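You operate a simulated robot arm through the tools that you are given. There is no shell and no other tool.

You run a simulated robot arm. Do the job below in one go: nothing can be reset, and whatever is moved stays where it is left.

Task
Put things in order on the top of the long table. At the end: the red wool tuft from the top of the long table stands where the grey tube stood; the grey tube from the top of the long table stands where the grey cardboard box (marked "COLLARS") stood; the grey cardboard box from the top of the long table stands on top of the gear; the grey pot from the top of the long table stands where the red wool tuft stood; whatever was shut is shut again. Leave all else as you found it, and nothing knocked over.

The check looks at the end state, three seconds after you hand in, the way a careful person would. Anything else that was tipped, shoved, dropped, spilled or broken makes it a failure.

Robot
A 7-joint arm with a two-finger gripper, fixed in place. Base frame: the origin is at the foot of the arm, x ahead of it, y to its left, z up; the work surface is at about z = 0. Units: mm, rad, N and s.
With the tool pointing down near the work surface it reaches from about 160 to 380 mm from the base axis. Its first joint turns from -1.257 to 1.257 rad. Payload 0.6 kg.
The tool frame sits at the grasp point between the pads (the TCP): z along the fingers, y along the line on which they close. The tips reach 22 mm beyond it. The gripper opens to 92 mm; its body begins 65 mm behind the TCP.
Orientation is that of the tool frame in the base frame, as [roll, pitch, yaw] about the fixed x, y, z axes, in that order (R = Rz(yaw) Ry(pitch) Rx(roll)). With the fingers straight down and closing along the base's y, the tool's x points along the base's -x, its y along +y and its z along -z.

Tools
- The arm moves only by the tool apply_moves. Its argument "rows" is a list of rows, each an object of numbers (a shift or turn left out is 0, a gripper value left out holds the last): "dx", "dy", "dz": the shift along the tool's x, y, z in mm; "rx", "ry", "rz": the turn, a rotation vector about the tool's x, y, z in rad. In form: [{"dx": .., "dy": .., "dz": .., "rx": .., "ry": .., "rz": ..}, ...]. A call has 1 to 20 rows; each row is the pose to reach, as a shift and turn from the pose commanded when the call began, along the tool's axes at that moment. "hand" is the opening, from 0 (shut) to 1 (fully open), set as the call begins (left out, the last holds). Rows are played at 5 a second. More than 50 mm and 0.15 rad between two rows, or a gripper value outside its range, and nothing of the call is played. A pose out of reach is approached as far as the arm can. The call stops where the force on the tool passes 40 N (or 10 N more than at its start, if that is more) or the arm is blocked; 0.2 s more then pass. The fingers move at their own pace (about 59.9 mm/s each) and stop on an object; they squeeze with about 26 N. The grip force told is the motor's: it shows also when the fingers shut on nothing. Time passes only in rows, and 0.2 s behind the last, so rows that repeat a pose let the fingers close. It gives the time, the measured TCP pose, the force on the tool (base axes), the opening and the grip force at its end, in the units of the frame above (readings bear some noise), with the torque about the TCP (base axes, N m) and any sound that the robot's microphone picked up, and new pictures: "views" is both (left out), scene, wrist or none.
- Cameras (640 x 400 px; columns grow to the right, rows downward): "scene" is fixed at [42.5, -267.9, 394]; the picture's right is [0.87, -0.49, 0.00], its down [-0.33, -0.58, -0.74] and it looks along [0.36, 0.65, -0.67] (base axes); focal length 214 px, centre (320, 200). "wrist" rides on the gripper at [71, 19, -102] in the tool frame; the picture's right is [-0.26, 0.97, 0.00], its down [-0.75, -0.20, -0.62] and it looks along [-0.60, -0.16, 0.78] (tool axes); focal length 280 px, centre (320, 200). There is no depth. A picture from a camera that has moved, and an enlarged one, comes with that camera's place and axes in the base frame and with its lens.
- inspect(camera, box): a new picture of the part [left, top, right, bottom] of that camera's present view, enlarged. It takes no simulated time.
- sign_off(): hands the job in; it is judged then, once.

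Places have to be worked out from the pictures, the camera data and where the tool is seen. Open the gripper and draw the arm clear of the work before you hand the job in, unless the task says otherwise.

The tools are called as a command line: name --argument value ..., lists and objects as JSON in quotes. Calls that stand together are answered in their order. apply_moves: Moves the arm, as the interface text tells. Its arguments: {"type":"object","properties":{"rows":{"type":"array"},"hand":{"type":"number"},"views":{"type":"string","enum":["both","scene","wrist","none"]}},"required":["rows"]} The other tools are called the same way: inspect (camera, box) takes an enlarged picture of a part of a camera's view; sign_off () hands the job in.

At the start:

```text
time_s: 0.0
tcp_pos: [207.5, 138.4, 262.0]
ee_rot: [-3.141, -0.001, 3.141]
force: [-0.7, -0.5, -0.3]
torque: [0.03, 0.0, 0.0]
width: 92.0
gripper_force: 0.0
```

scene: 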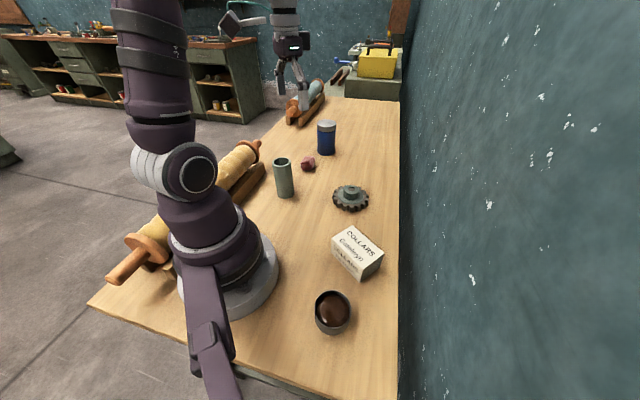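
wrist: 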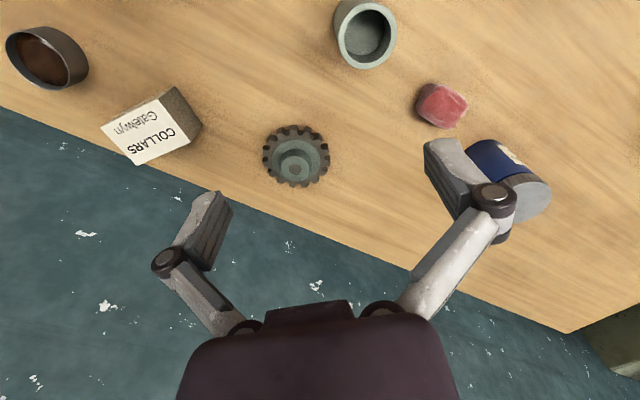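

I'll start by looking closely at the objects in both views before moving anything.

inspect --camera "scene" --box '[240, 100, 400, 220]'

inspect --camera "scene" --box '[280, 200, 420, 340]'

inspect --camera "wrist" --box '[0, 0, 320, 200]'

inspect --camera "wrist" --box '[300, 0, 620, 240]'

```text
3.33 times, centred on (320, 160) of scene
camera zoom: at [42.5, -267.9, 394.0], right [0.87, -0.49, 0.0], down [-0.33, -0.58, -0.74], along [0.36, 0.65, -0.67], focal length 715 px, centre (320, 333)
```

zoom: 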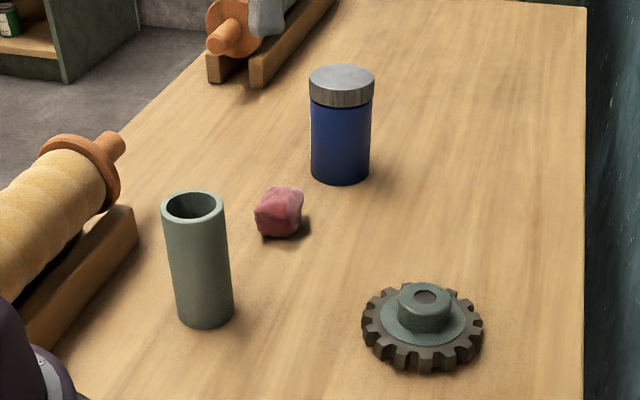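

```text
2.86 times, centred on (350, 270) of scene
camera zoom: at [42.5, -267.9, 394.0], right [0.87, -0.49, 0.0], down [-0.33, -0.58, -0.74], along [0.36, 0.65, -0.67], focal length 613 px, centre (234, 0)
```

zoom: 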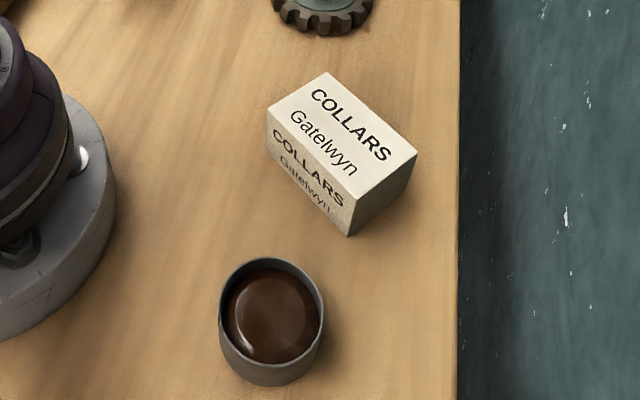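

```text
2.00 times, centred on (160, 100) of wrist
camera zoom: at [135.4, 156.1, 363.0], right [0.26, 0.97, 0.0], down [0.75, -0.2, 0.62], along [0.6, -0.16, -0.78], focal length 561 px, centre (640, 400)
```

zoom: 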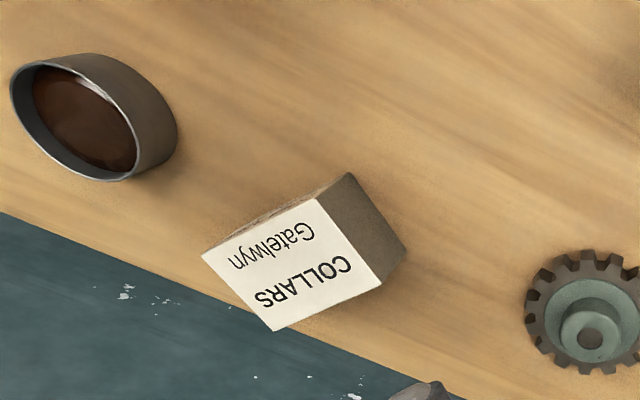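

```text
1.67 times, centred on (460, 120) of wrist
camera zoom: at [135.4, 156.1, 363.0], right [0.26, 0.97, 0.0], down [0.75, -0.2, 0.62], along [0.6, -0.16, -0.78], focal length 467 px, centre (87, 333)
```

zoom: 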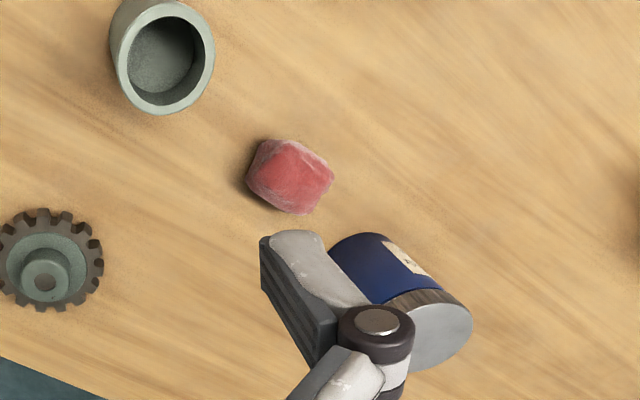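

The views agree: the box top centre is at about (224, -86, 47), the box measures about 85 x 58 x 47 and is turned about +0.14 rad. The gear is at about (322, 72), the tube at (183, 188), the tuft at (297, 270), and the liquid-filled pot at (125, -156). I'll move above the box first, turning so the fingers close across its short side.

apply_moves --rows '[{"dx": -1.4, "dy": -18.7, "dz": 4, "rz": 0.119}, {"dx": -2.8, "dy": -37.4, "dz": 8, "rz": 0.238}, {"dx": -4.2, "dy": -56.1, "dz": 12, "rz": 0.357}, {"dx": -5.7, "dy": -74.8, "dz": 16, "rz": 0.477}, {"dx": -7.1, "dy": -93.5, "dz": 20, "rz": 0.596}, {"dx": -8.5, "dy": -112.2, "dz": 24, "rz": 0.715}, {"dx": -9.9, "dy": -130.9, "dz": 28, "rz": 0.834}, {"dx": -11.3, "dy": -149.6, "dz": 32, "rz": 0.953}, {"dx": -12.7, "dy": -168.3, "dz": 36, "rz": 1.073}, {"dx": -14.2, "dy": -187, "dz": 40, "rz": 1.192}, {"dx": -15.6, "dy": -205.7, "dz": 44, "rz": 1.311}, {"dx": -17, "dy": -224.4, "dz": 48, "rz": 1.43}, {"dx": -17, "dy": -224.4, "dz": 48, "rz": 1.43}]' --hand 1

```text
time_s: 2.8
tcp_pos: [224.2, -86.8, 212.5]
ee_rot: [-3.141, 0.001, 1.712]
force: [-0.4, -0.7, -0.1]
torque: [-0.05, 0.03, -0.03]
width: 91.7
gripper_force: 0.1
camera wrist: at [232.9, -14.8, 315.0], right [0.99, -0.13, 0.0], down [-0.1, -0.77, 0.62], along [-0.08, -0.62, -0.78], focal length 280 px, centre (320, 200)
```

scene: 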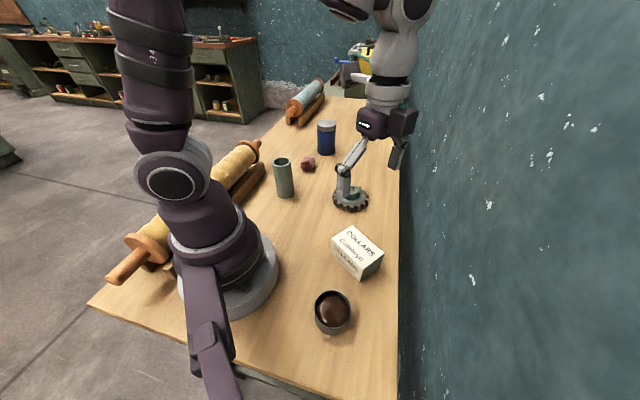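
wrist: 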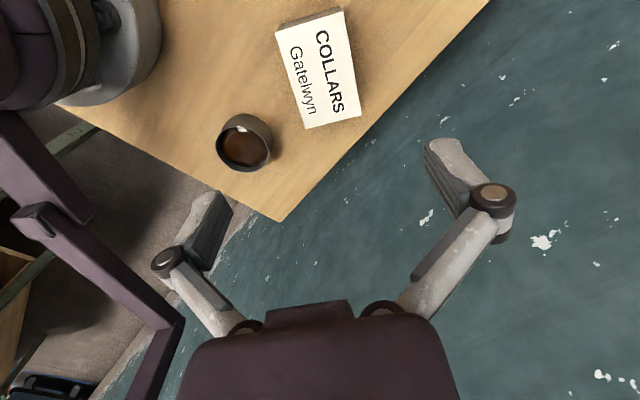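

I'm above the box at z=212. I'll zoom in on the box and pot to measure them from this nearer view.

inspect --camera "wrist" --box '[200, 0, 400, 180]'

inspect --camera "scene" --box '[320, 130, 420, 220]'

```text
2.22 times, centred on (300, 90) of wrist
camera zoom: at [232.9, -14.8, 315.0], right [0.99, -0.13, 0.0], down [-0.1, -0.77, 0.62], along [-0.08, -0.62, -0.78], focal length 623 px, centre (364, 444)
```

zoom: 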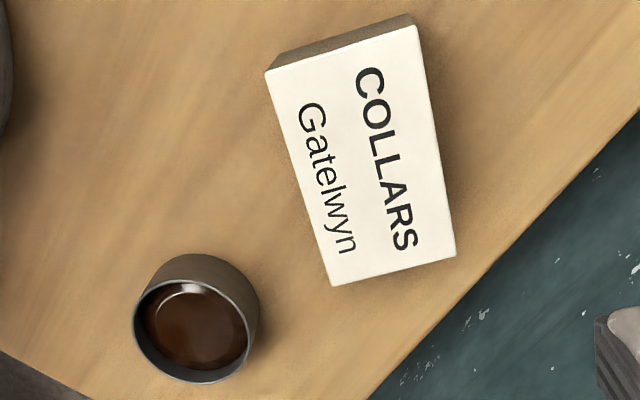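

```text
4.44 times, centred on (370, 175) of scene
camera zoom: at [42.5, -267.9, 394.0], right [0.87, -0.49, 0.0], down [-0.33, -0.58, -0.74], along [0.36, 0.65, -0.67], focal length 953 px, centre (98, 311)
```

zoom: 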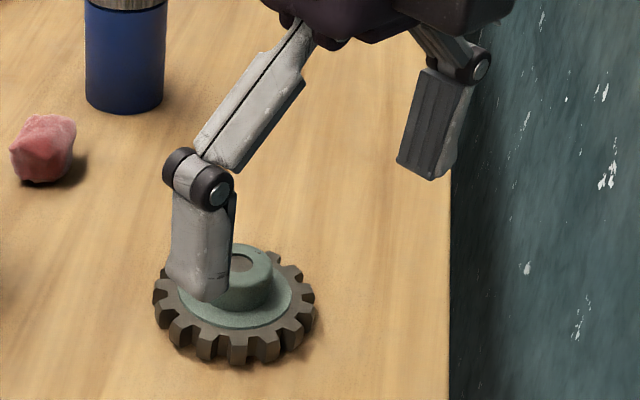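

The near view puts the box centre at (226, -85.5) with a turn of 0.135 rad, so my yaw matches it. I'll go straight down around it with the fingers open.

apply_moves --rows '[{"dx": 0.5, "dy": 1.4, "dz": 25}, {"dx": 0.5, "dy": 1.4, "dz": 55}, {"dx": 0.5, "dy": 1.4, "dz": 85}, {"dx": 0.5, "dy": 1.4, "dz": 110}, {"dx": 0.5, "dy": 1.4, "dz": 130}, {"dx": 0.5, "dy": 1.4, "dz": 130}]' --hand 1

```text
time_s: 4.2
tcp_pos: [224.8, -86.4, 83.2]
ee_rot: [-3.141, 0.001, 1.712]
force: [0.6, -0.4, 0.6]
torque: [-0.01, -0.02, 0.02]
width: 92.3
gripper_force: 0.0
camera wrist: at [233.8, -14.3, 184.8], right [0.99, -0.12, 0.0], down [-0.1, -0.77, 0.63], along [-0.08, -0.62, -0.78], focal length 280 px, centre (320, 200)
```

scene: 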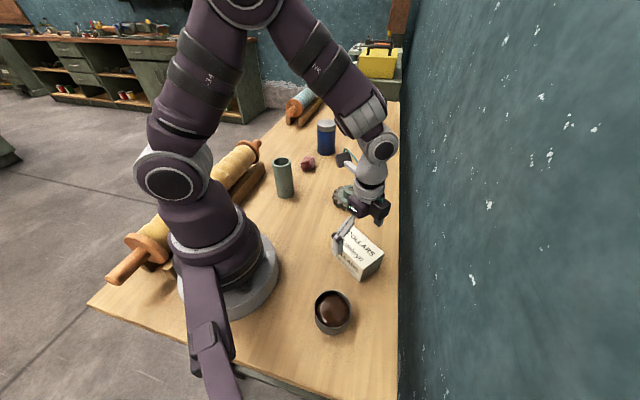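
wrist: 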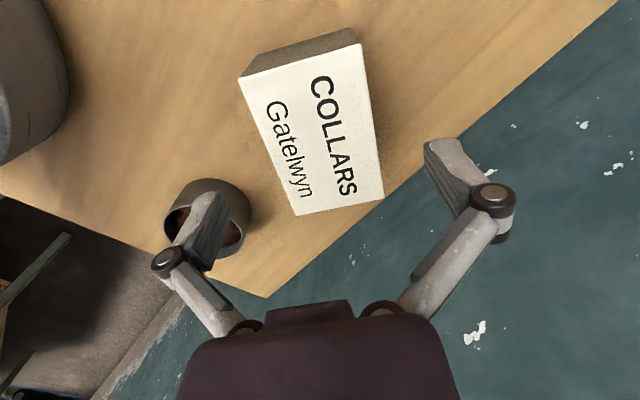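

Clearances look fine, and the measured pose is about 1 mm short in x and y. I'll correct that, descend to TCP z≈29, and then close.

apply_moves --rows '[{"dx": 1, "dy": 1.1, "dz": 18}, {"dx": 1, "dy": 1.1, "dz": 36}, {"dx": 1, "dy": 1.1, "dz": 48}, {"dx": 1, "dy": 1.1, "dz": 54}, {"dx": 1, "dy": 1.1, "dz": 54}]' --hand 1

apply_moves --rows '[{"dz": 0}, {"dz": 0}, {"dz": 0}, {"dz": 0}]' --hand 0

```text
time_s: 5.4
tcp_pos: [226.3, -84.9, 29.0]
ee_rot: [-3.14, 0.0, 1.713]
force: [-0.2, 1.0, -0.7]
torque: [0.01, -0.02, 0.02]
width: 92.0
gripper_force: 0.0
camera wrist: at [234.7, -13.0, 131.3], right [0.99, -0.12, 0.0], down [-0.1, -0.77, 0.63], along [-0.08, -0.62, -0.78], focal length 280 px, centre (320, 200)
```

scene: 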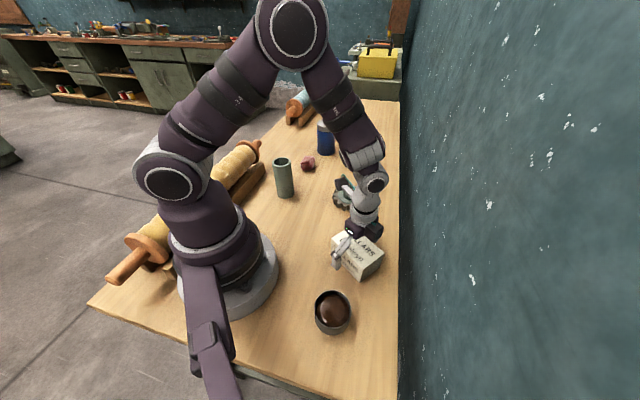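
wrist: 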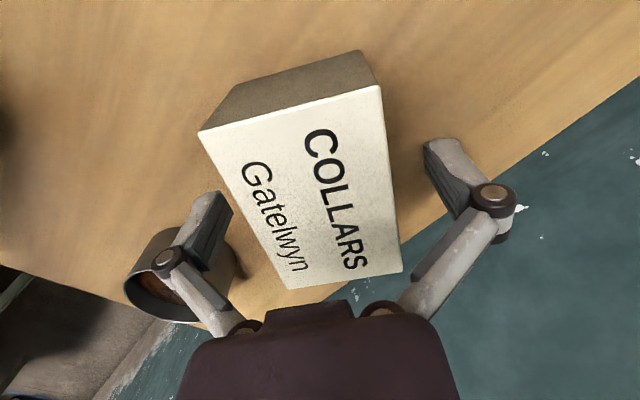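

```text
time_s: 6.4
tcp_pos: [226.5, -84.4, 28.2]
ee_rot: [3.141, -0.001, 1.712]
force: [1.4, 0.8, 7.3]
torque: [0.03, 0.25, -0.03]
width: 57.5
gripper_force: 26.1
camera wrist: at [234.8, -13.0, 131.5], right [0.99, -0.12, 0.0], down [-0.1, -0.77, 0.63], along [-0.08, -0.62, -0.78], focal length 280 px, centre (320, 200)
```

scene: 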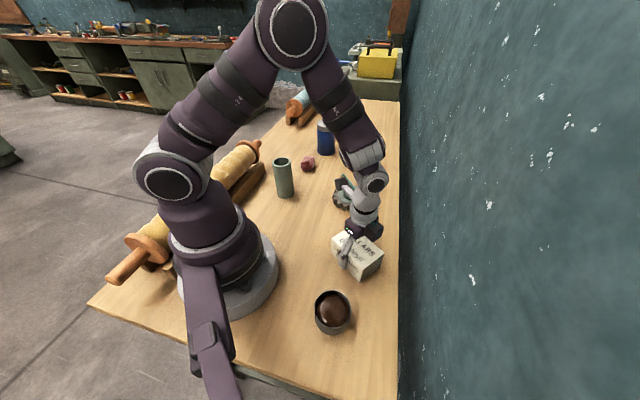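
wrist: 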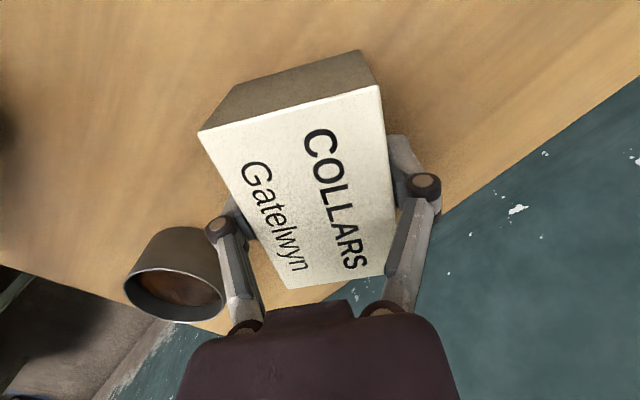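

The box is gripped at 57.5 mm and its original centre is logged as (226, -86). I'll lift it and carry it to a lookout spot at about (210, 110, 170), where both cameras can see the gear so I can measure its hub before placing.

apply_moves --rows '[{"dz": -6}, {"dz": -20}, {"dz": -45}, {"dx": 10, "dy": 1, "dz": -75}, {"dx": 30, "dy": 2, "dz": -105}, {"dx": 55, "dy": 3, "dz": -130}, {"dx": 85, "dy": 5, "dz": -142}, {"dx": 115, "dy": 7, "dz": -142}, {"dx": 145, "dy": 9, "dz": -142}, {"dx": 170, "dy": 10, "dz": -142}, {"dx": 187, "dy": 11, "dz": -142}, {"dx": 195, "dy": 11.2, "dz": -142}, {"dx": 195, "dy": 11.2, "dz": -142}]' --hand 0

```text
time_s: 9.2
tcp_pos: [209.4, 110.2, 170.7]
ee_rot: [3.139, 0.001, 1.712]
force: [0.1, 0.1, -1.6]
torque: [0.01, 0.0, 0.0]
width: 57.8
gripper_force: 25.9
camera wrist: at [218.3, 181.8, 273.2], right [0.99, -0.12, 0.0], down [-0.1, -0.77, 0.62], along [-0.08, -0.62, -0.78], focal length 280 px, centre (320, 200)
```

scene: 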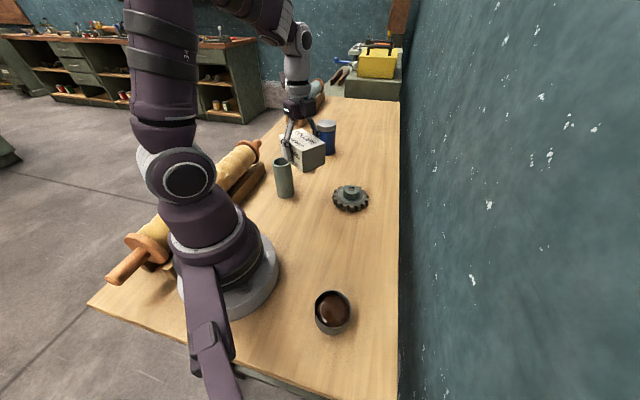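
wrist: 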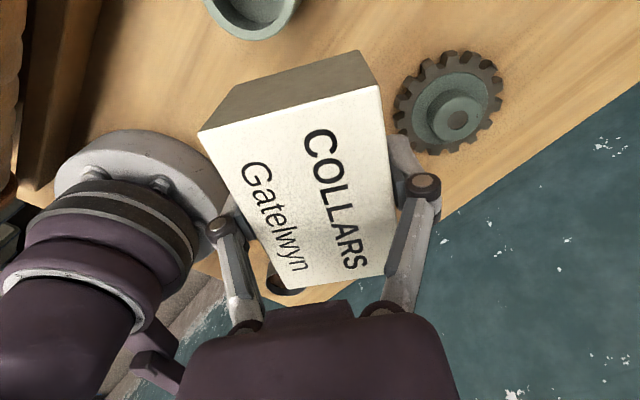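

The box hangs steady, weighing about 1.5 N. I'll zoom in on the gear in both cameras to fix its hub centre and height, and on the box's old spot and the pot while they are in view.

inspect --camera "scene" --box '[310, 165, 390, 225]'

inspect --camera "wrist" --box '[380, 30, 540, 180]'

inspect --camera "scene" --box '[240, 120, 360, 220]'

inspect --camera "scene" --box '[290, 260, 390, 350]'

```text
6.67 times, centred on (350, 195) of scene
camera zoom: at [42.5, -267.9, 394.0], right [0.87, -0.49, 0.0], down [-0.33, -0.58, -0.74], along [0.36, 0.65, -0.67], focal length 1430 px, centre (120, 233)
```

zoom: 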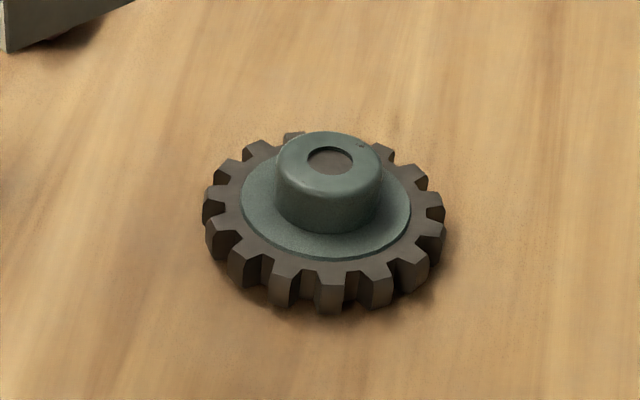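

```text
2.67 times, centred on (460, 105) of wrist
camera zoom: at [218.3, 181.8, 273.2], right [0.99, -0.12, 0.0], down [-0.1, -0.77, 0.62], along [-0.08, -0.62, -0.78], focal length 748 px, centre (-53, 453)
```

zoom: 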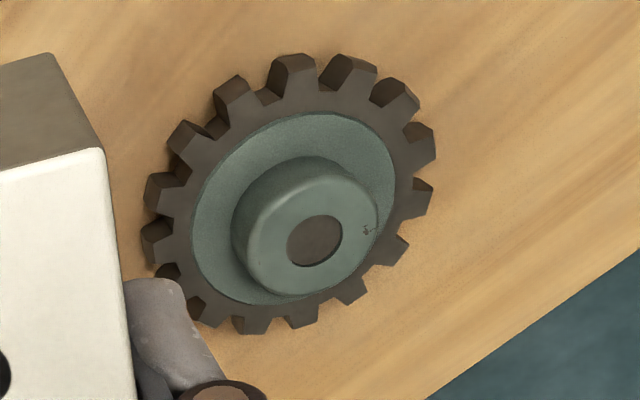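

```text
4.00 times, centred on (300, 170) of scene
camera zoom: at [42.5, -267.9, 394.0], right [0.87, -0.49, 0.0], down [-0.33, -0.58, -0.74], along [0.36, 0.65, -0.67], focal length 858 px, centre (400, 320)
```

zoom: 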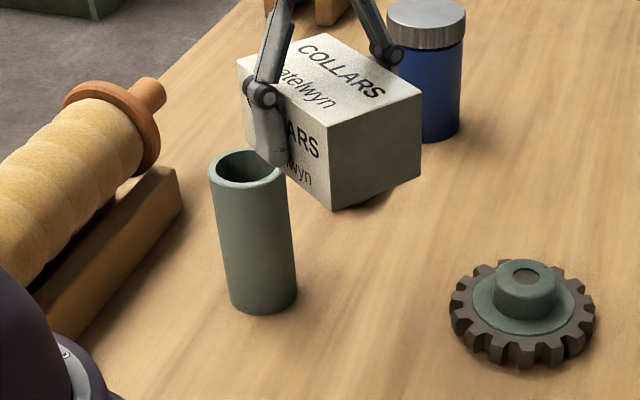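

```text
4.44 times, centred on (340, 305) of scene
camera zoom: at [42.5, -267.9, 394.0], right [0.87, -0.49, 0.0], down [-0.33, -0.58, -0.74], along [0.36, 0.65, -0.67], focal length 953 px, centre (231, -267)
```

zoom: 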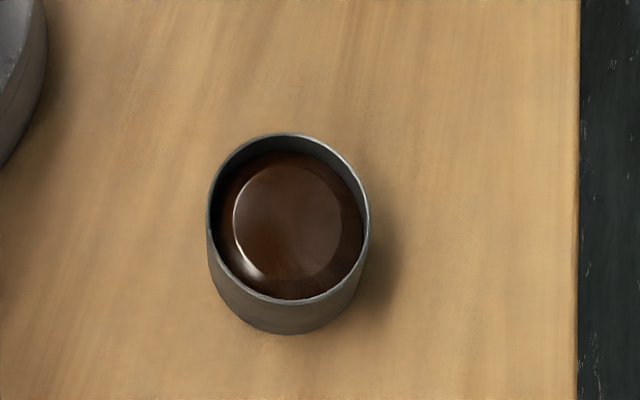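

Triangulation puts the hub top at about (324.5, 71, 41) with a diameter of about 40 mm. I'll carry the box over it at TCP z≈110, which leaves the box bottom about 40 mm above the hub.

apply_moves --rows '[{"dx": -5, "dy": 10, "dz": 0}, {"dx": -14, "dy": 29, "dz": 5}, {"dx": -24, "dy": 49, "dz": 15}, {"dx": -34, "dy": 69, "dz": 30}, {"dx": -43, "dy": 88, "dz": 45}, {"dx": -50, "dy": 102, "dz": 55}, {"dx": -52.8, "dy": 108.4, "dz": 60}, {"dx": -52.8, "dy": 108.4, "dz": 60}]' --hand 0

```text
time_s: 11.0
tcp_pos: [324.8, 72.3, 111.5]
ee_rot: [-3.14, 0.001, 1.712]
force: [0.2, 0.7, -2.3]
torque: [0.01, -0.03, 0.0]
width: 57.5
gripper_force: 26.3
camera wrist: at [333.7, 144.4, 212.6], right [0.99, -0.12, 0.0], down [-0.1, -0.77, 0.63], along [-0.08, -0.62, -0.78], focal length 280 px, centre (320, 200)
```

scene: 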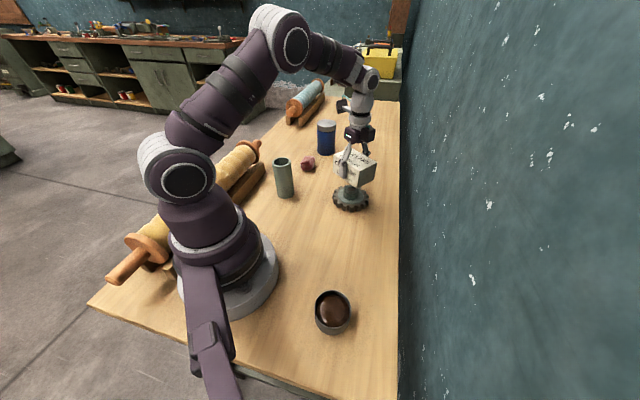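
wrist: 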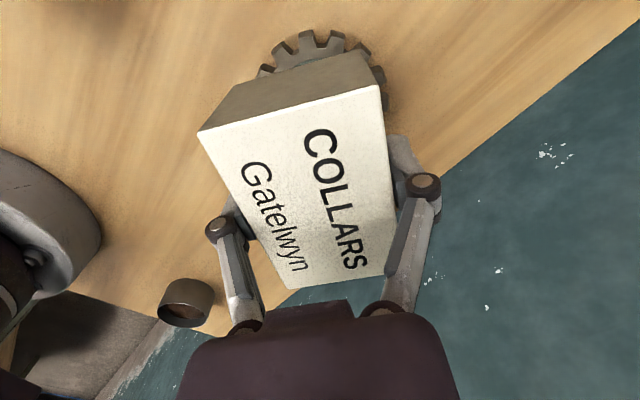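

The box is above the hub at (324.8, 72.3). I'll lower it to just above the expected contact height and look before touching.

apply_moves --rows '[{"dz": 10}, {"dz": 20}, {"dz": 29}, {"dz": 35}, {"dz": 37}, {"dz": 37}]' --hand 0 --views "scene"

inspect --camera "scene" --box '[310, 140, 410, 230]'

```text
time_s: 12.4
tcp_pos: [324.3, 72.6, 74.6]
ee_rot: [-3.14, -0.001, 1.713]
force: [0.2, -0.6, -2.6]
torque: [0.03, 0.01, 0.02]
width: 57.6
gripper_force: 26.3
```

scene: 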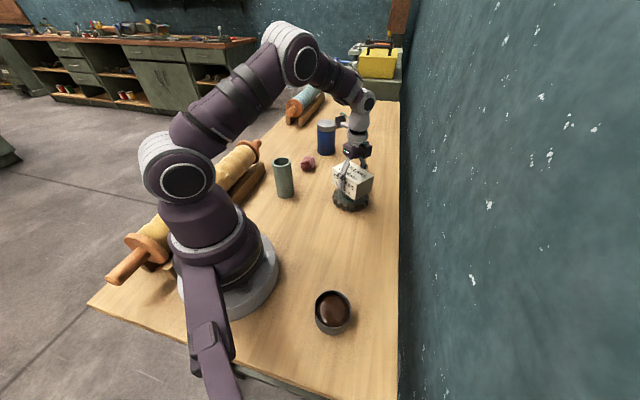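

```text
4.44 times, centred on (360, 185) of scene
camera zoom: at [42.5, -267.9, 394.0], right [0.87, -0.49, 0.0], down [-0.33, -0.58, -0.74], along [0.36, 0.65, -0.67], focal length 953 px, centre (142, 267)
```

zoom: 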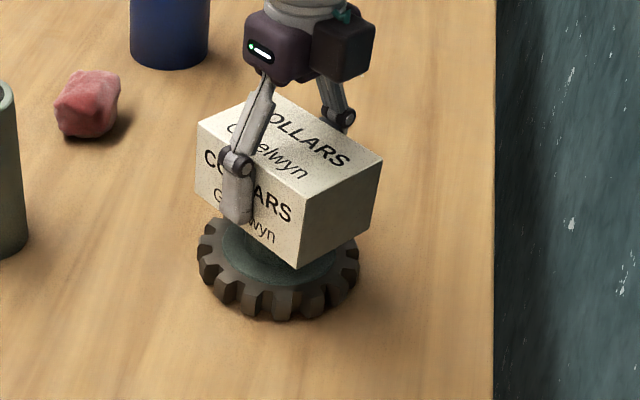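

No contact yet, with about -2.5 N from the box's weight. I'll come down in small steps and watch the vertical force.

apply_moves --rows '[{"dz": 1}, {"dz": 2}, {"dz": 2}]' --hand 0 --views "none"

apply_moves --rows '[{"dz": 0.7}, {"dz": 1.5}, {"dz": 1.5}]' --hand 0 --views "none"

```text
time_s: 13.2
tcp_pos: [323.9, 72.7, 71.6]
ee_rot: [-3.141, -0.002, 1.712]
force: [0.8, 0.4, -2.1]
torque: [-0.03, 0.01, -0.02]
width: 57.4
gripper_force: 25.7
```

```text
time_s: 14.0
tcp_pos: [324.7, 72.4, 70.1]
ee_rot: [3.141, 0.0, 1.712]
force: [0.6, 0.8, -2.2]
torque: [-0.01, 0.01, -0.01]
width: 57.5
gripper_force: 26.2
```

There's still no contact at z=70, so I'll keep stepping down.

apply_moves --rows '[{"dz": 0.7}, {"dz": 1.5}, {"dz": 1.5}]' --hand 0 --views "none"

apply_moves --rows '[{"dz": 0.7}, {"dz": 1.5}, {"dz": 1.5}]' --hand 0 --views "scene"

inspect --camera "scene" --box '[310, 140, 410, 230]'

```text
time_s: 14.8
tcp_pos: [324.5, 73.3, 68.2]
ee_rot: [3.141, 0.0, 1.711]
force: [-6.4, -0.7, 21.1]
torque: [-0.14, 0.13, -0.03]
width: 57.8
gripper_force: 25.4
```

```text
time_s: 15.6
tcp_pos: [324.5, 73.1, 67.7]
ee_rot: [3.139, 0.001, 1.711]
force: [-2.6, 1.1, 20.4]
torque: [0.02, 0.08, 0.0]
width: 58.0
gripper_force: 26.1
```

scene: 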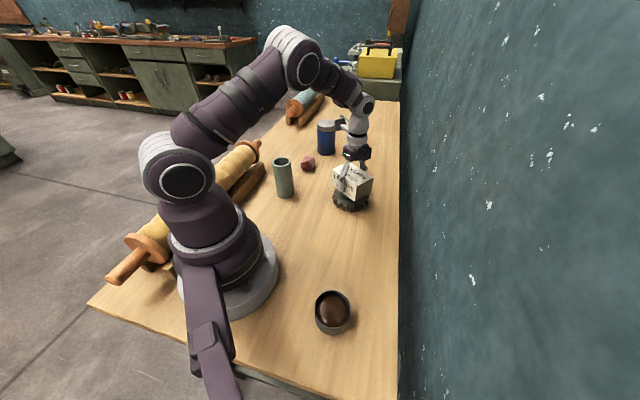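

```text
4.44 times, centred on (360, 185) of scene
camera zoom: at [42.4, -267.9, 394.0], right [0.87, -0.49, 0.0], down [-0.33, -0.58, -0.74], along [0.36, 0.65, -0.67], focal length 953 px, centre (142, 267)
```

zoom: 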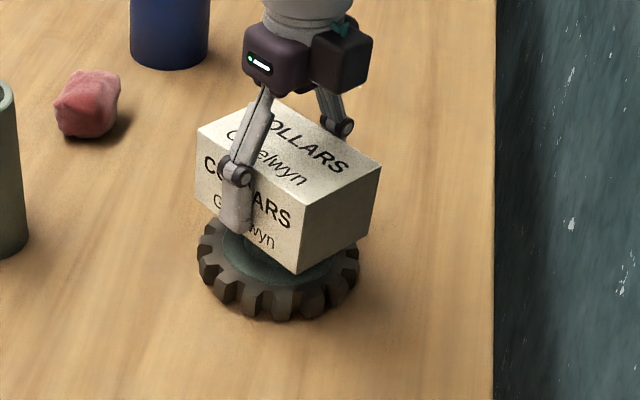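

Contact came at about z=68.5 and the tool is now pressing with 20 N. I'll ease up slightly to take off the load before opening.

apply_moves --rows '[{"dz": -1}, {"dz": -2}, {"dz": -2}]' --hand 0 --views "none"

```text
time_s: 16.4
tcp_pos: [325.2, 72.1, 69.6]
ee_rot: [3.14, 0.001, 1.71]
force: [-0.5, -0.8, -1.7]
torque: [0.02, 0.01, 0.0]
width: 57.8
gripper_force: 25.9
```

apply_moves --rows '[{"dz": 0.4}, {"dz": 0.8}, {"dz": 0.8}]' --hand 0 --views "none"

```text
time_s: 17.2
tcp_pos: [324.0, 72.3, 67.8]
ee_rot: [3.141, 0.0, 1.713]
force: [0.0, -1.2, -1.7]
torque: [-0.01, 0.02, 0.03]
width: 57.4
gripper_force: 25.8
```

apply_moves --rows '[{"dz": 0.3}, {"dz": 0.6}, {"dz": 0.6}]' --hand 0 --views "none"

```text
time_s: 18.0
tcp_pos: [324.5, 72.5, 68.3]
ee_rot: [-3.141, 0.0, 1.711]
force: [0.5, 0.6, -1.8]
torque: [-0.03, 0.04, -0.02]
width: 57.3
gripper_force: 26.1
```

apply_moves --rows '[{"dz": 0.3}, {"dz": 0.6}, {"dz": 0.6}]' --hand 0 --views "none"

```text
time_s: 18.8
tcp_pos: [323.9, 72.7, 67.6]
ee_rot: [-3.141, -0.001, 1.712]
force: [0.2, -0.6, -2.7]
torque: [0.01, 0.01, -0.01]
width: 57.7
gripper_force: 26.4
```

apply_moves --rows '[{"dz": 0.3}, {"dz": 0.6}, {"dz": 0.6}]' --hand 0 --views "none"

```text
time_s: 19.6
tcp_pos: [325.1, 72.8, 66.8]
ee_rot: [3.139, 0.0, 1.712]
force: [-3.6, -1.6, 16.6]
torque: [-0.05, 0.12, 0.01]
width: 57.8
gripper_force: 25.7
```

It's in firm contact again. I'll back off 0.4 mm so the box sits lightly on the hub, then open slowly.

apply_moves --rows '[{"dz": -0.4}, {"dz": -0.4}]' --hand 0 --views "none"

apply_moves --rows '[{"dz": 0}, {"dz": 0}, {"dz": 0}, {"dz": 0}]' --hand 1

inspect --camera "scene" --box '[310, 140, 410, 230]'

```text
time_s: 20.2
tcp_pos: [324.9, 73.0, 66.2]
ee_rot: [3.142, 0.0, 1.714]
force: [0.0, 0.6, 10.8]
torque: [0.03, -0.01, -0.01]
width: 57.8
gripper_force: 26.3
```

```text
time_s: 21.2
tcp_pos: [323.6, 73.2, 67.7]
ee_rot: [3.141, 0.0, 1.712]
force: [0.2, -0.2, 0.3]
torque: [0.01, -0.02, -0.01]
width: 91.8
gripper_force: 0.1
camera wrist: at [333.1, 144.8, 169.3], right [0.99, -0.12, 0.0], down [-0.1, -0.77, 0.62], along [-0.08, -0.62, -0.78], focal length 280 px, centre (320, 200)
```

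scene: 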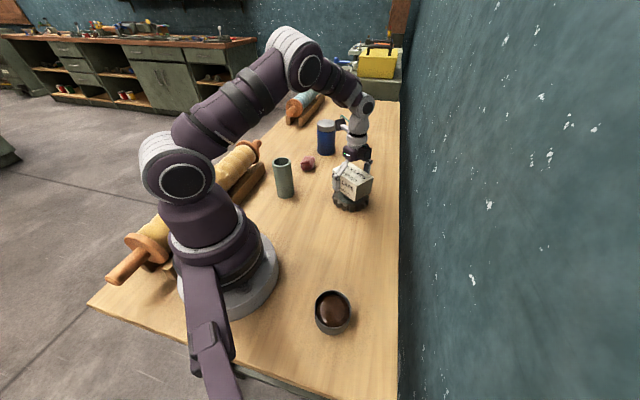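
wrist: 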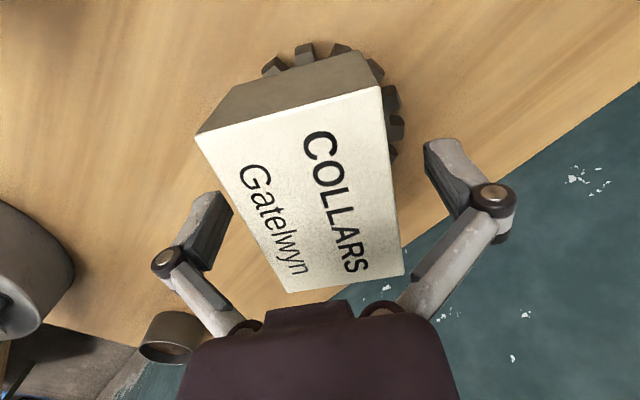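

```text
4.44 times, centred on (360, 185) of scene
camera zoom: at [42.5, -267.9, 394.0], right [0.87, -0.49, 0.0], down [-0.33, -0.58, -0.74], along [0.36, 0.65, -0.67], focal length 953 px, centre (142, 267)
```

zoom: 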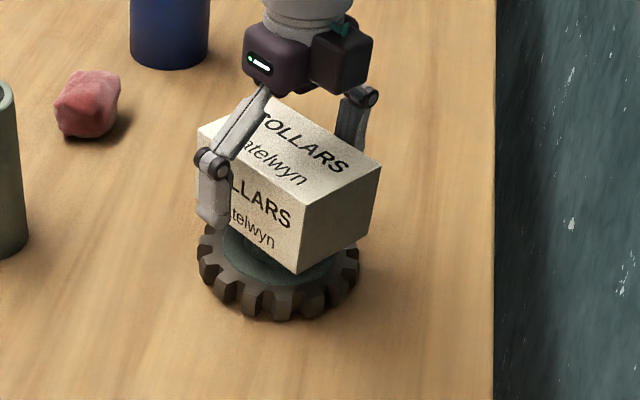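

The box stands steadily on the hub. I'll lift straight up, then move over the tube at about (183, 181.5, height ~106), turning so the fingers close parallel to the table's long edge.

apply_moves --rows '[{"dz": -8}, {"dz": -28}, {"dz": -60}, {"dz": -95}, {"dz": -125}, {"dz": -135}, {"dx": 8, "dy": -8, "dz": -135, "rz": -0.04}, {"dx": 24, "dy": -23, "dz": -135, "rz": -0.12}, {"dx": 42, "dy": -41, "dz": -135, "rz": -0.21}, {"dx": 62, "dy": -60, "dz": -135, "rz": -0.31}, {"dx": 82, "dy": -80, "dz": -135, "rz": -0.41}, {"dx": 102, "dy": -100, "dz": -135, "rz": -0.51}, {"dx": 118, "dy": -115, "dz": -135, "rz": -0.6}, {"dx": 126, "dy": -123, "dz": -135, "rz": -0.638}, {"dx": 127.8, "dy": -124.7, "dz": -135, "rz": -0.644}, {"dx": 127.8, "dy": -124.7, "dz": -135, "rz": -0.644}]' --hand 1

```text
time_s: 24.6
tcp_pos: [182.8, 182.8, 202.7]
ee_rot: [3.141, 0.0, 2.358]
force: [-0.2, 0.2, 1.0]
torque: [0.01, 0.02, 0.0]
width: 92.0
gripper_force: 0.0
camera wrist: at [145.6, 244.8, 304.3], right [0.87, 0.5, 0.0], down [0.39, -0.68, 0.63], along [0.31, -0.54, -0.78], focal length 280 px, centre (320, 200)
```

scene: 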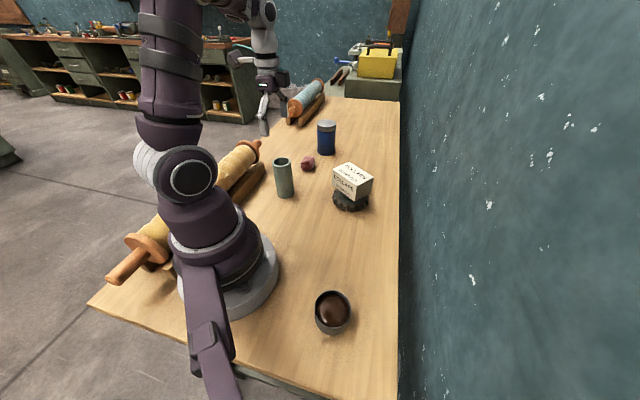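
wrist: 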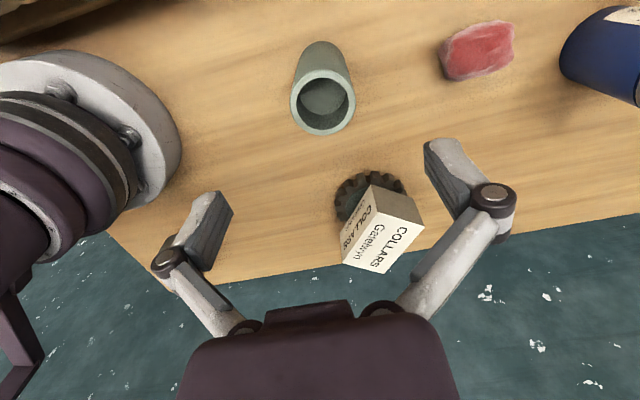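

Now I'll zoom in on the tube, tuft and box in both views to fix their positions.

inspect --camera "wrist" --box '[260, 20, 380, 150]'

inspect --camera "wrist" --box '[420, 0, 540, 100]'

inspect --camera "scene" --box '[250, 130, 390, 230]'

```text
3.08 times, centred on (320, 85) of wrist
camera zoom: at [145.6, 244.8, 304.3], right [0.87, 0.5, 0.0], down [0.39, -0.68, 0.63], along [0.31, -0.54, -0.78], focal length 863 px, centre (320, 554)
```

zoom: 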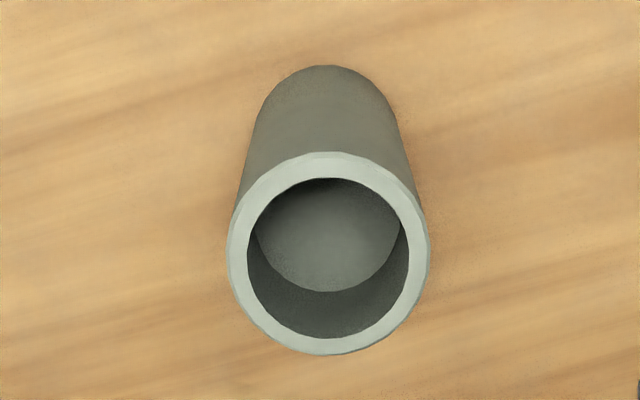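

```text
4.00 times, centred on (480, 50) of wrist
camera zoom: at [145.6, 244.8, 304.3], right [0.87, 0.5, 0.0], down [0.39, -0.68, 0.63], along [0.31, -0.54, -0.78], focal length 1122 px, centre (-320, 800)
```

zoom: 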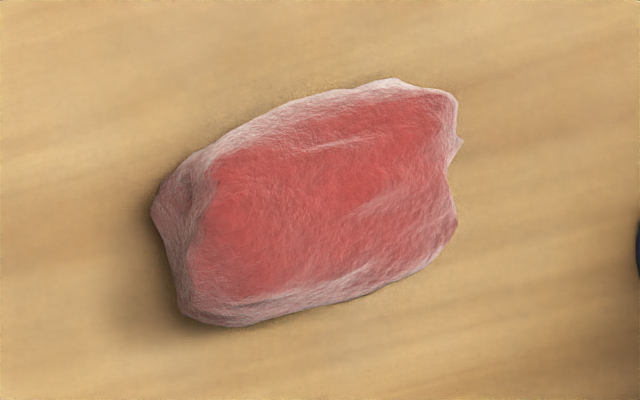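

```text
4.00 times, centred on (320, 180) of scene
camera zoom: at [42.5, -267.9, 394.0], right [0.87, -0.49, 0.0], down [-0.33, -0.58, -0.74], along [0.36, 0.65, -0.67], focal length 858 px, centre (320, 280)
```

zoom: 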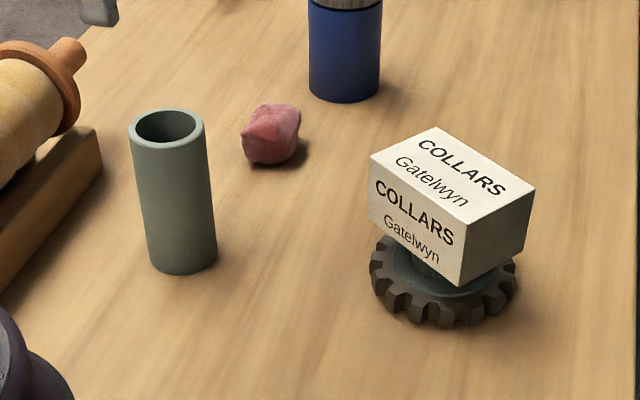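

The close view shows the tube rim about (-1.2, +4.3) mm from the tool axis, so the tube stands at about (182, 186). The tuft centre is at about (298.5, 272). I'll correct sideways, drop part way and check alignment before going around the tube.

apply_moves --rows '[{"dx": 3.9, "dy": 2.2, "dz": 10}, {"dx": 3.9, "dy": 2.2, "dz": 30}, {"dx": 3.9, "dy": 2.2, "dz": 50}, {"dx": 3.9, "dy": 2.2, "dz": 62}, {"dx": 3.9, "dy": 2.2, "dz": 62}]' --hand 1

```text
time_s: 25.8
tcp_pos: [182.0, 186.5, 140.7]
ee_rot: [3.141, 0.0, 2.355]
force: [0.4, 0.2, 0.1]
torque: [-0.01, -0.02, 0.02]
width: 91.9
gripper_force: 0.1
camera wrist: at [144.3, 248.9, 242.5], right [0.87, 0.5, 0.0], down [0.39, -0.68, 0.62], along [0.31, -0.54, -0.78], focal length 280 px, centre (320, 200)
```

scene: 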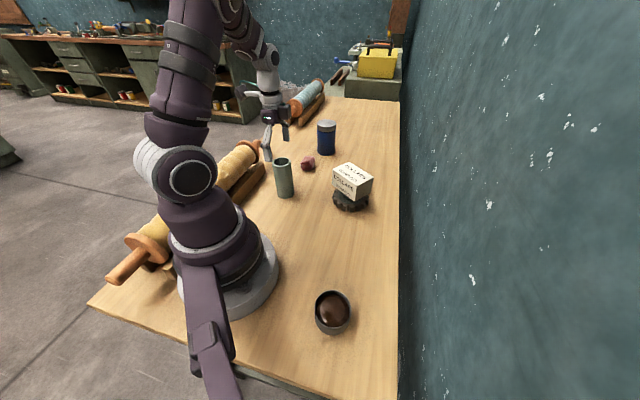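
wrist: 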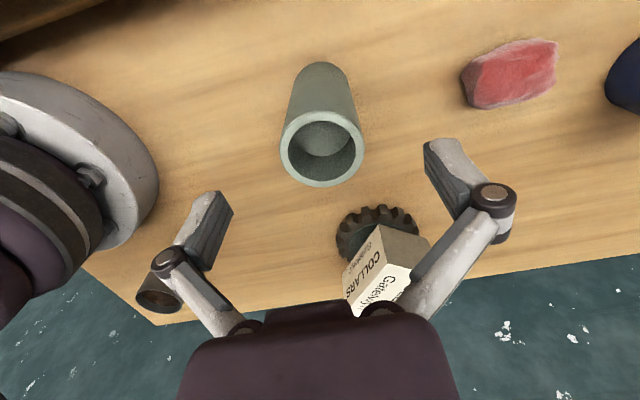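

The alignment is within about 1.5 mm. I'll nudge sideways, descend to z≈61 around the tube, then close.

apply_moves --rows '[{"dx": 0.5, "dy": 1.2, "dz": 12}, {"dx": 0.5, "dy": 1.2, "dz": 30}, {"dx": 0.5, "dy": 1.2, "dz": 50}, {"dx": 0.5, "dy": 1.2, "dz": 68}, {"dx": 0.5, "dy": 1.2, "dz": 79}, {"dx": 0.5, "dy": 1.2, "dz": 79}]' --hand 1

apply_moves --rows '[{"dz": 0}, {"dz": 0}, {"dz": 0}, {"dz": 0}, {"dz": 0}]' --hand 0

```text
time_s: 27.2
tcp_pos: [182.4, 186.7, 62.9]
ee_rot: [-3.141, 0.0, 2.357]
force: [1.0, -0.9, -0.8]
torque: [0.0, 0.0, 0.05]
width: 92.2
gripper_force: 0.0
camera wrist: at [145.7, 250.1, 163.4], right [0.87, 0.5, 0.0], down [0.39, -0.68, 0.62], along [0.31, -0.54, -0.78], focal length 280 px, centre (320, 200)
```

scene: 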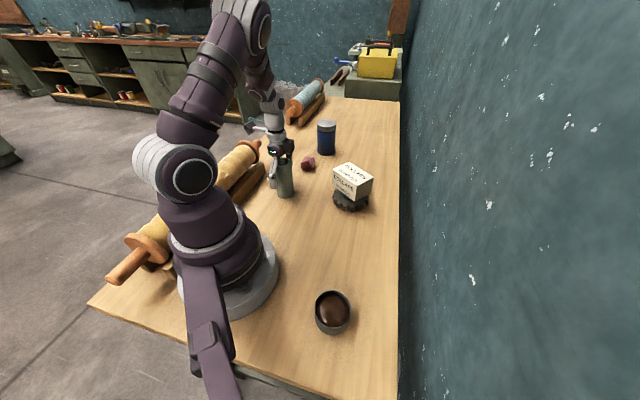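
wrist: 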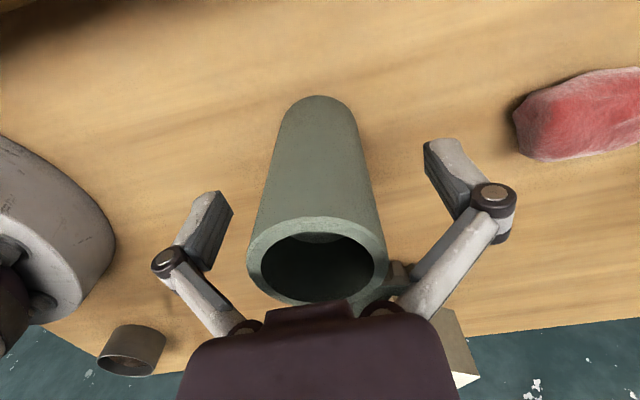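

```text
time_s: 28.4
tcp_pos: [182.6, 187.1, 61.6]
ee_rot: [3.142, 0.001, 2.356]
force: [-1.3, -1.7, 10.2]
torque: [0.07, -0.07, -0.02]
width: 53.8
gripper_force: 25.5
camera wrist: at [145.8, 250.1, 163.7], right [0.87, 0.5, 0.0], down [0.39, -0.68, 0.62], along [0.31, -0.54, -0.78], focal length 280 px, centre (320, 200)
```

scene: 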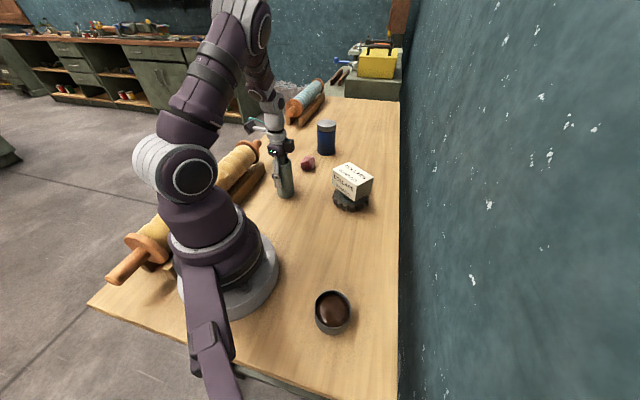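
wrist: 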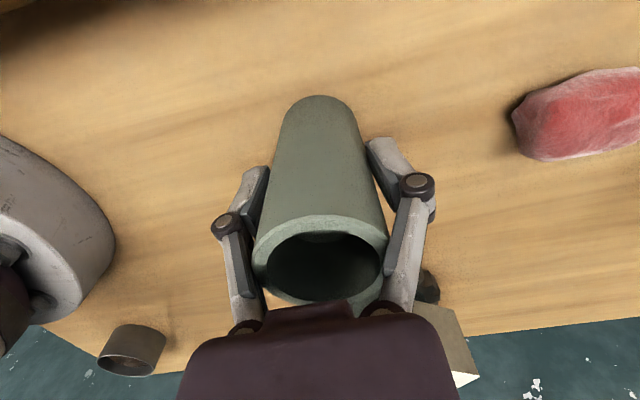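

The fingers stopped at 53.8 mm, wider than my ~48 mm estimate of the tube. I'll look closely at the grip before lifting.

inspect --camera "wrist" --box '[200, 80, 460, 320]'

inspect --camera "scene" --box '[240, 120, 340, 210]'

```text
1.67 times, centred on (330, 200) of wrist
camera zoom: at [145.8, 250.1, 163.7], right [0.87, 0.5, 0.0], down [0.39, -0.68, 0.62], along [0.31, -0.54, -0.78], focal length 467 px, centre (303, 200)
```

zoom: 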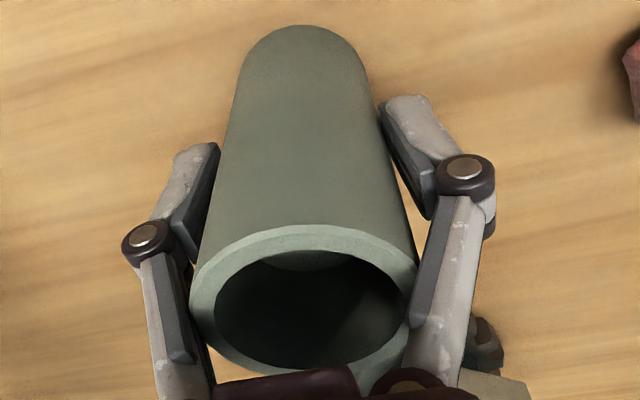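

```text
4.44 times, centred on (290, 165) of scene
camera zoom: at [42.4, -267.9, 394.0], right [0.87, -0.49, 0.0], down [-0.33, -0.58, -0.74], along [0.36, 0.65, -0.67], focal length 953 px, centre (453, 356)
```

zoom: 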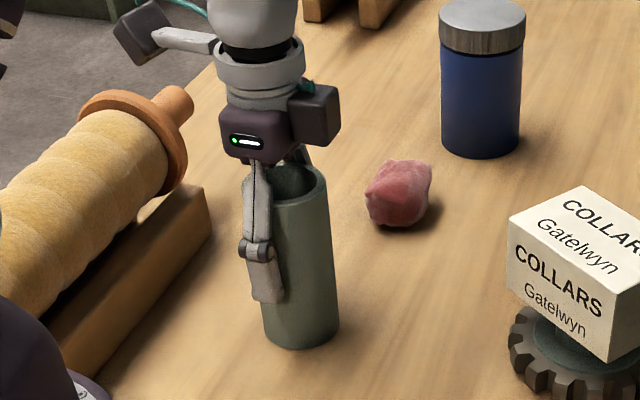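

The links of the fingers are bearing on the tube's rim because I'm too low, so the pads aren't gripping properly. I'll open, rise so the rim sits only about 20 mm above the TCP, and regrip with the pads.

apply_moves --rows '[{"dz": 0}, {"dz": 0}, {"dz": 0}, {"dz": 0}]' --hand 1 --views "wrist"

apply_moves --rows '[{"dz": -5}, {"dz": -12}, {"dz": -20}, {"dz": -25}, {"dz": -25}]' --hand 1

```text
time_s: 29.4
tcp_pos: [183.2, 187.6, 61.6]
ee_rot: [3.141, 0.001, 2.356]
force: [0.1, -0.3, -0.3]
torque: [-0.02, 0.03, -0.01]
width: 92.0
gripper_force: 0.0
camera wrist: at [145.8, 250.1, 163.6], right [0.87, 0.5, 0.0], down [0.39, -0.68, 0.62], along [0.31, -0.54, -0.78], focal length 280 px, centre (320, 200)
```

wrist: 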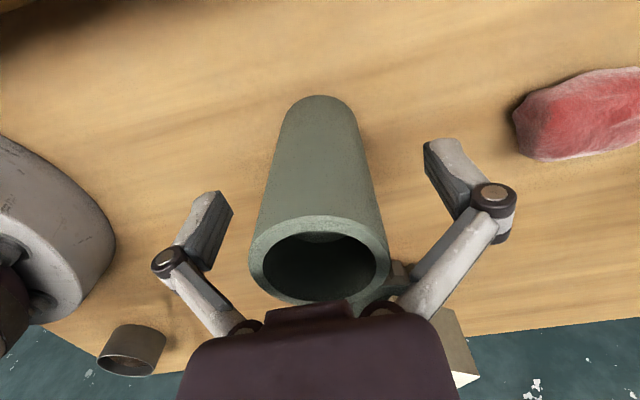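

```text
time_s: 30.6
tcp_pos: [181.2, 187.8, 86.5]
ee_rot: [3.14, -0.002, 2.356]
force: [-0.8, 0.0, -0.5]
torque: [0.01, -0.01, 0.01]
width: 91.9
gripper_force: 0.1
camera wrist: at [145.6, 249.9, 188.6], right [0.87, 0.5, 0.0], down [0.39, -0.68, 0.62], along [0.31, -0.54, -0.78], focal length 280 px, centre (320, 200)
```

scene: 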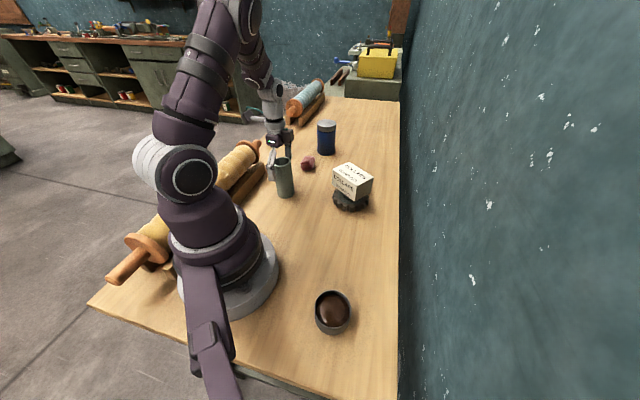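
wrist: 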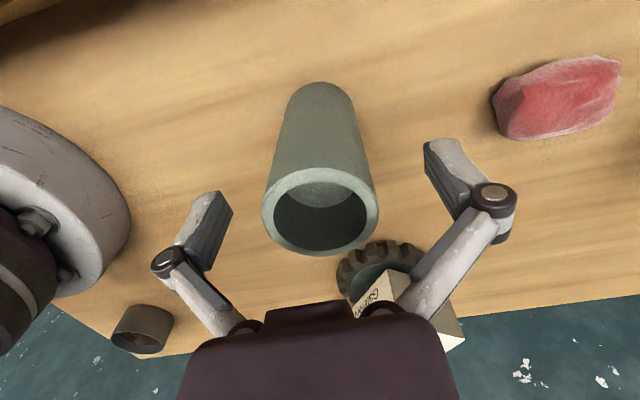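

The tube hasn't moved noticeably and is centred between the fingers, with the rim about 19 mm above the TCP. I'll close on it now.

apply_moves --rows '[{"dz": 0}, {"dz": 0}, {"dz": 0}, {"dz": 0}, {"dz": 0}]' --hand 0

inspect --camera "wrist" --box '[200, 80, 460, 320]'

```text
time_s: 31.8
tcp_pos: [182.8, 187.3, 86.2]
ee_rot: [3.141, 0.0, 2.356]
force: [-0.8, -1.6, 11.1]
torque: [-0.04, 0.01, 0.0]
width: 46.9
gripper_force: 26.3
camera wrist: at [145.6, 250.0, 188.6], right [0.87, 0.5, 0.0], down [0.39, -0.68, 0.62], along [0.31, -0.54, -0.78], focal length 280 px, centre (320, 200)
```

scene: 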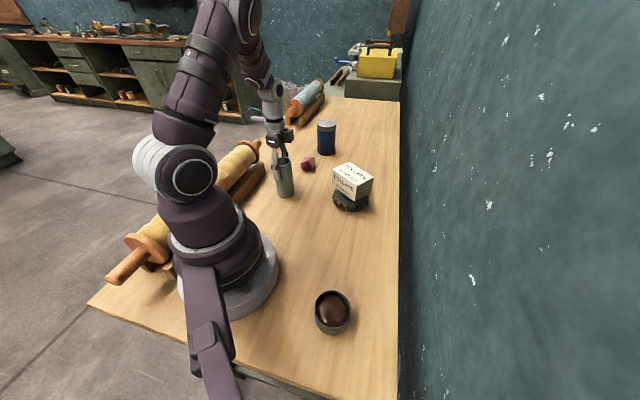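
wrist: 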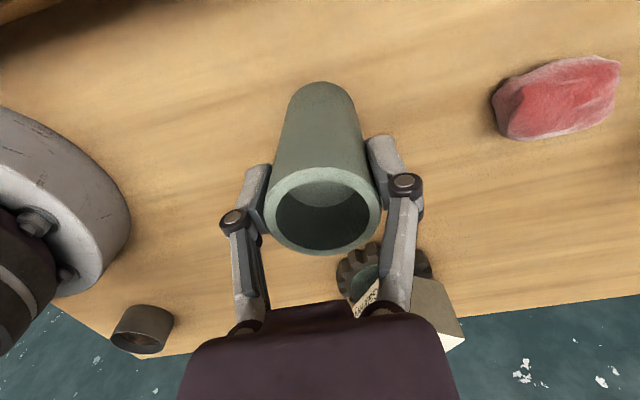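

```text
1.67 times, centred on (330, 200) of wrist
camera zoom: at [145.6, 250.0, 188.6], right [0.87, 0.5, 0.0], down [0.39, -0.68, 0.62], along [0.31, -0.54, -0.78], focal length 467 px, centre (303, 200)
```

zoom: 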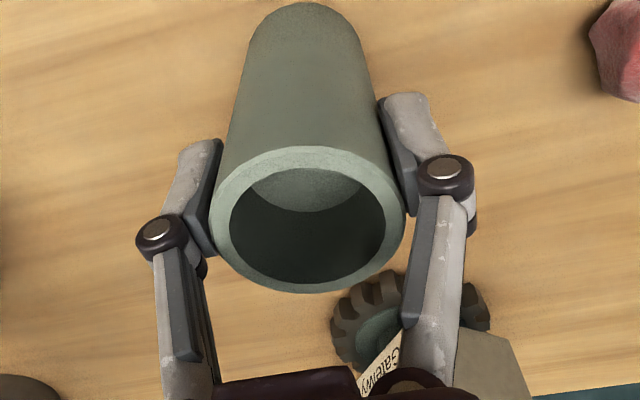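

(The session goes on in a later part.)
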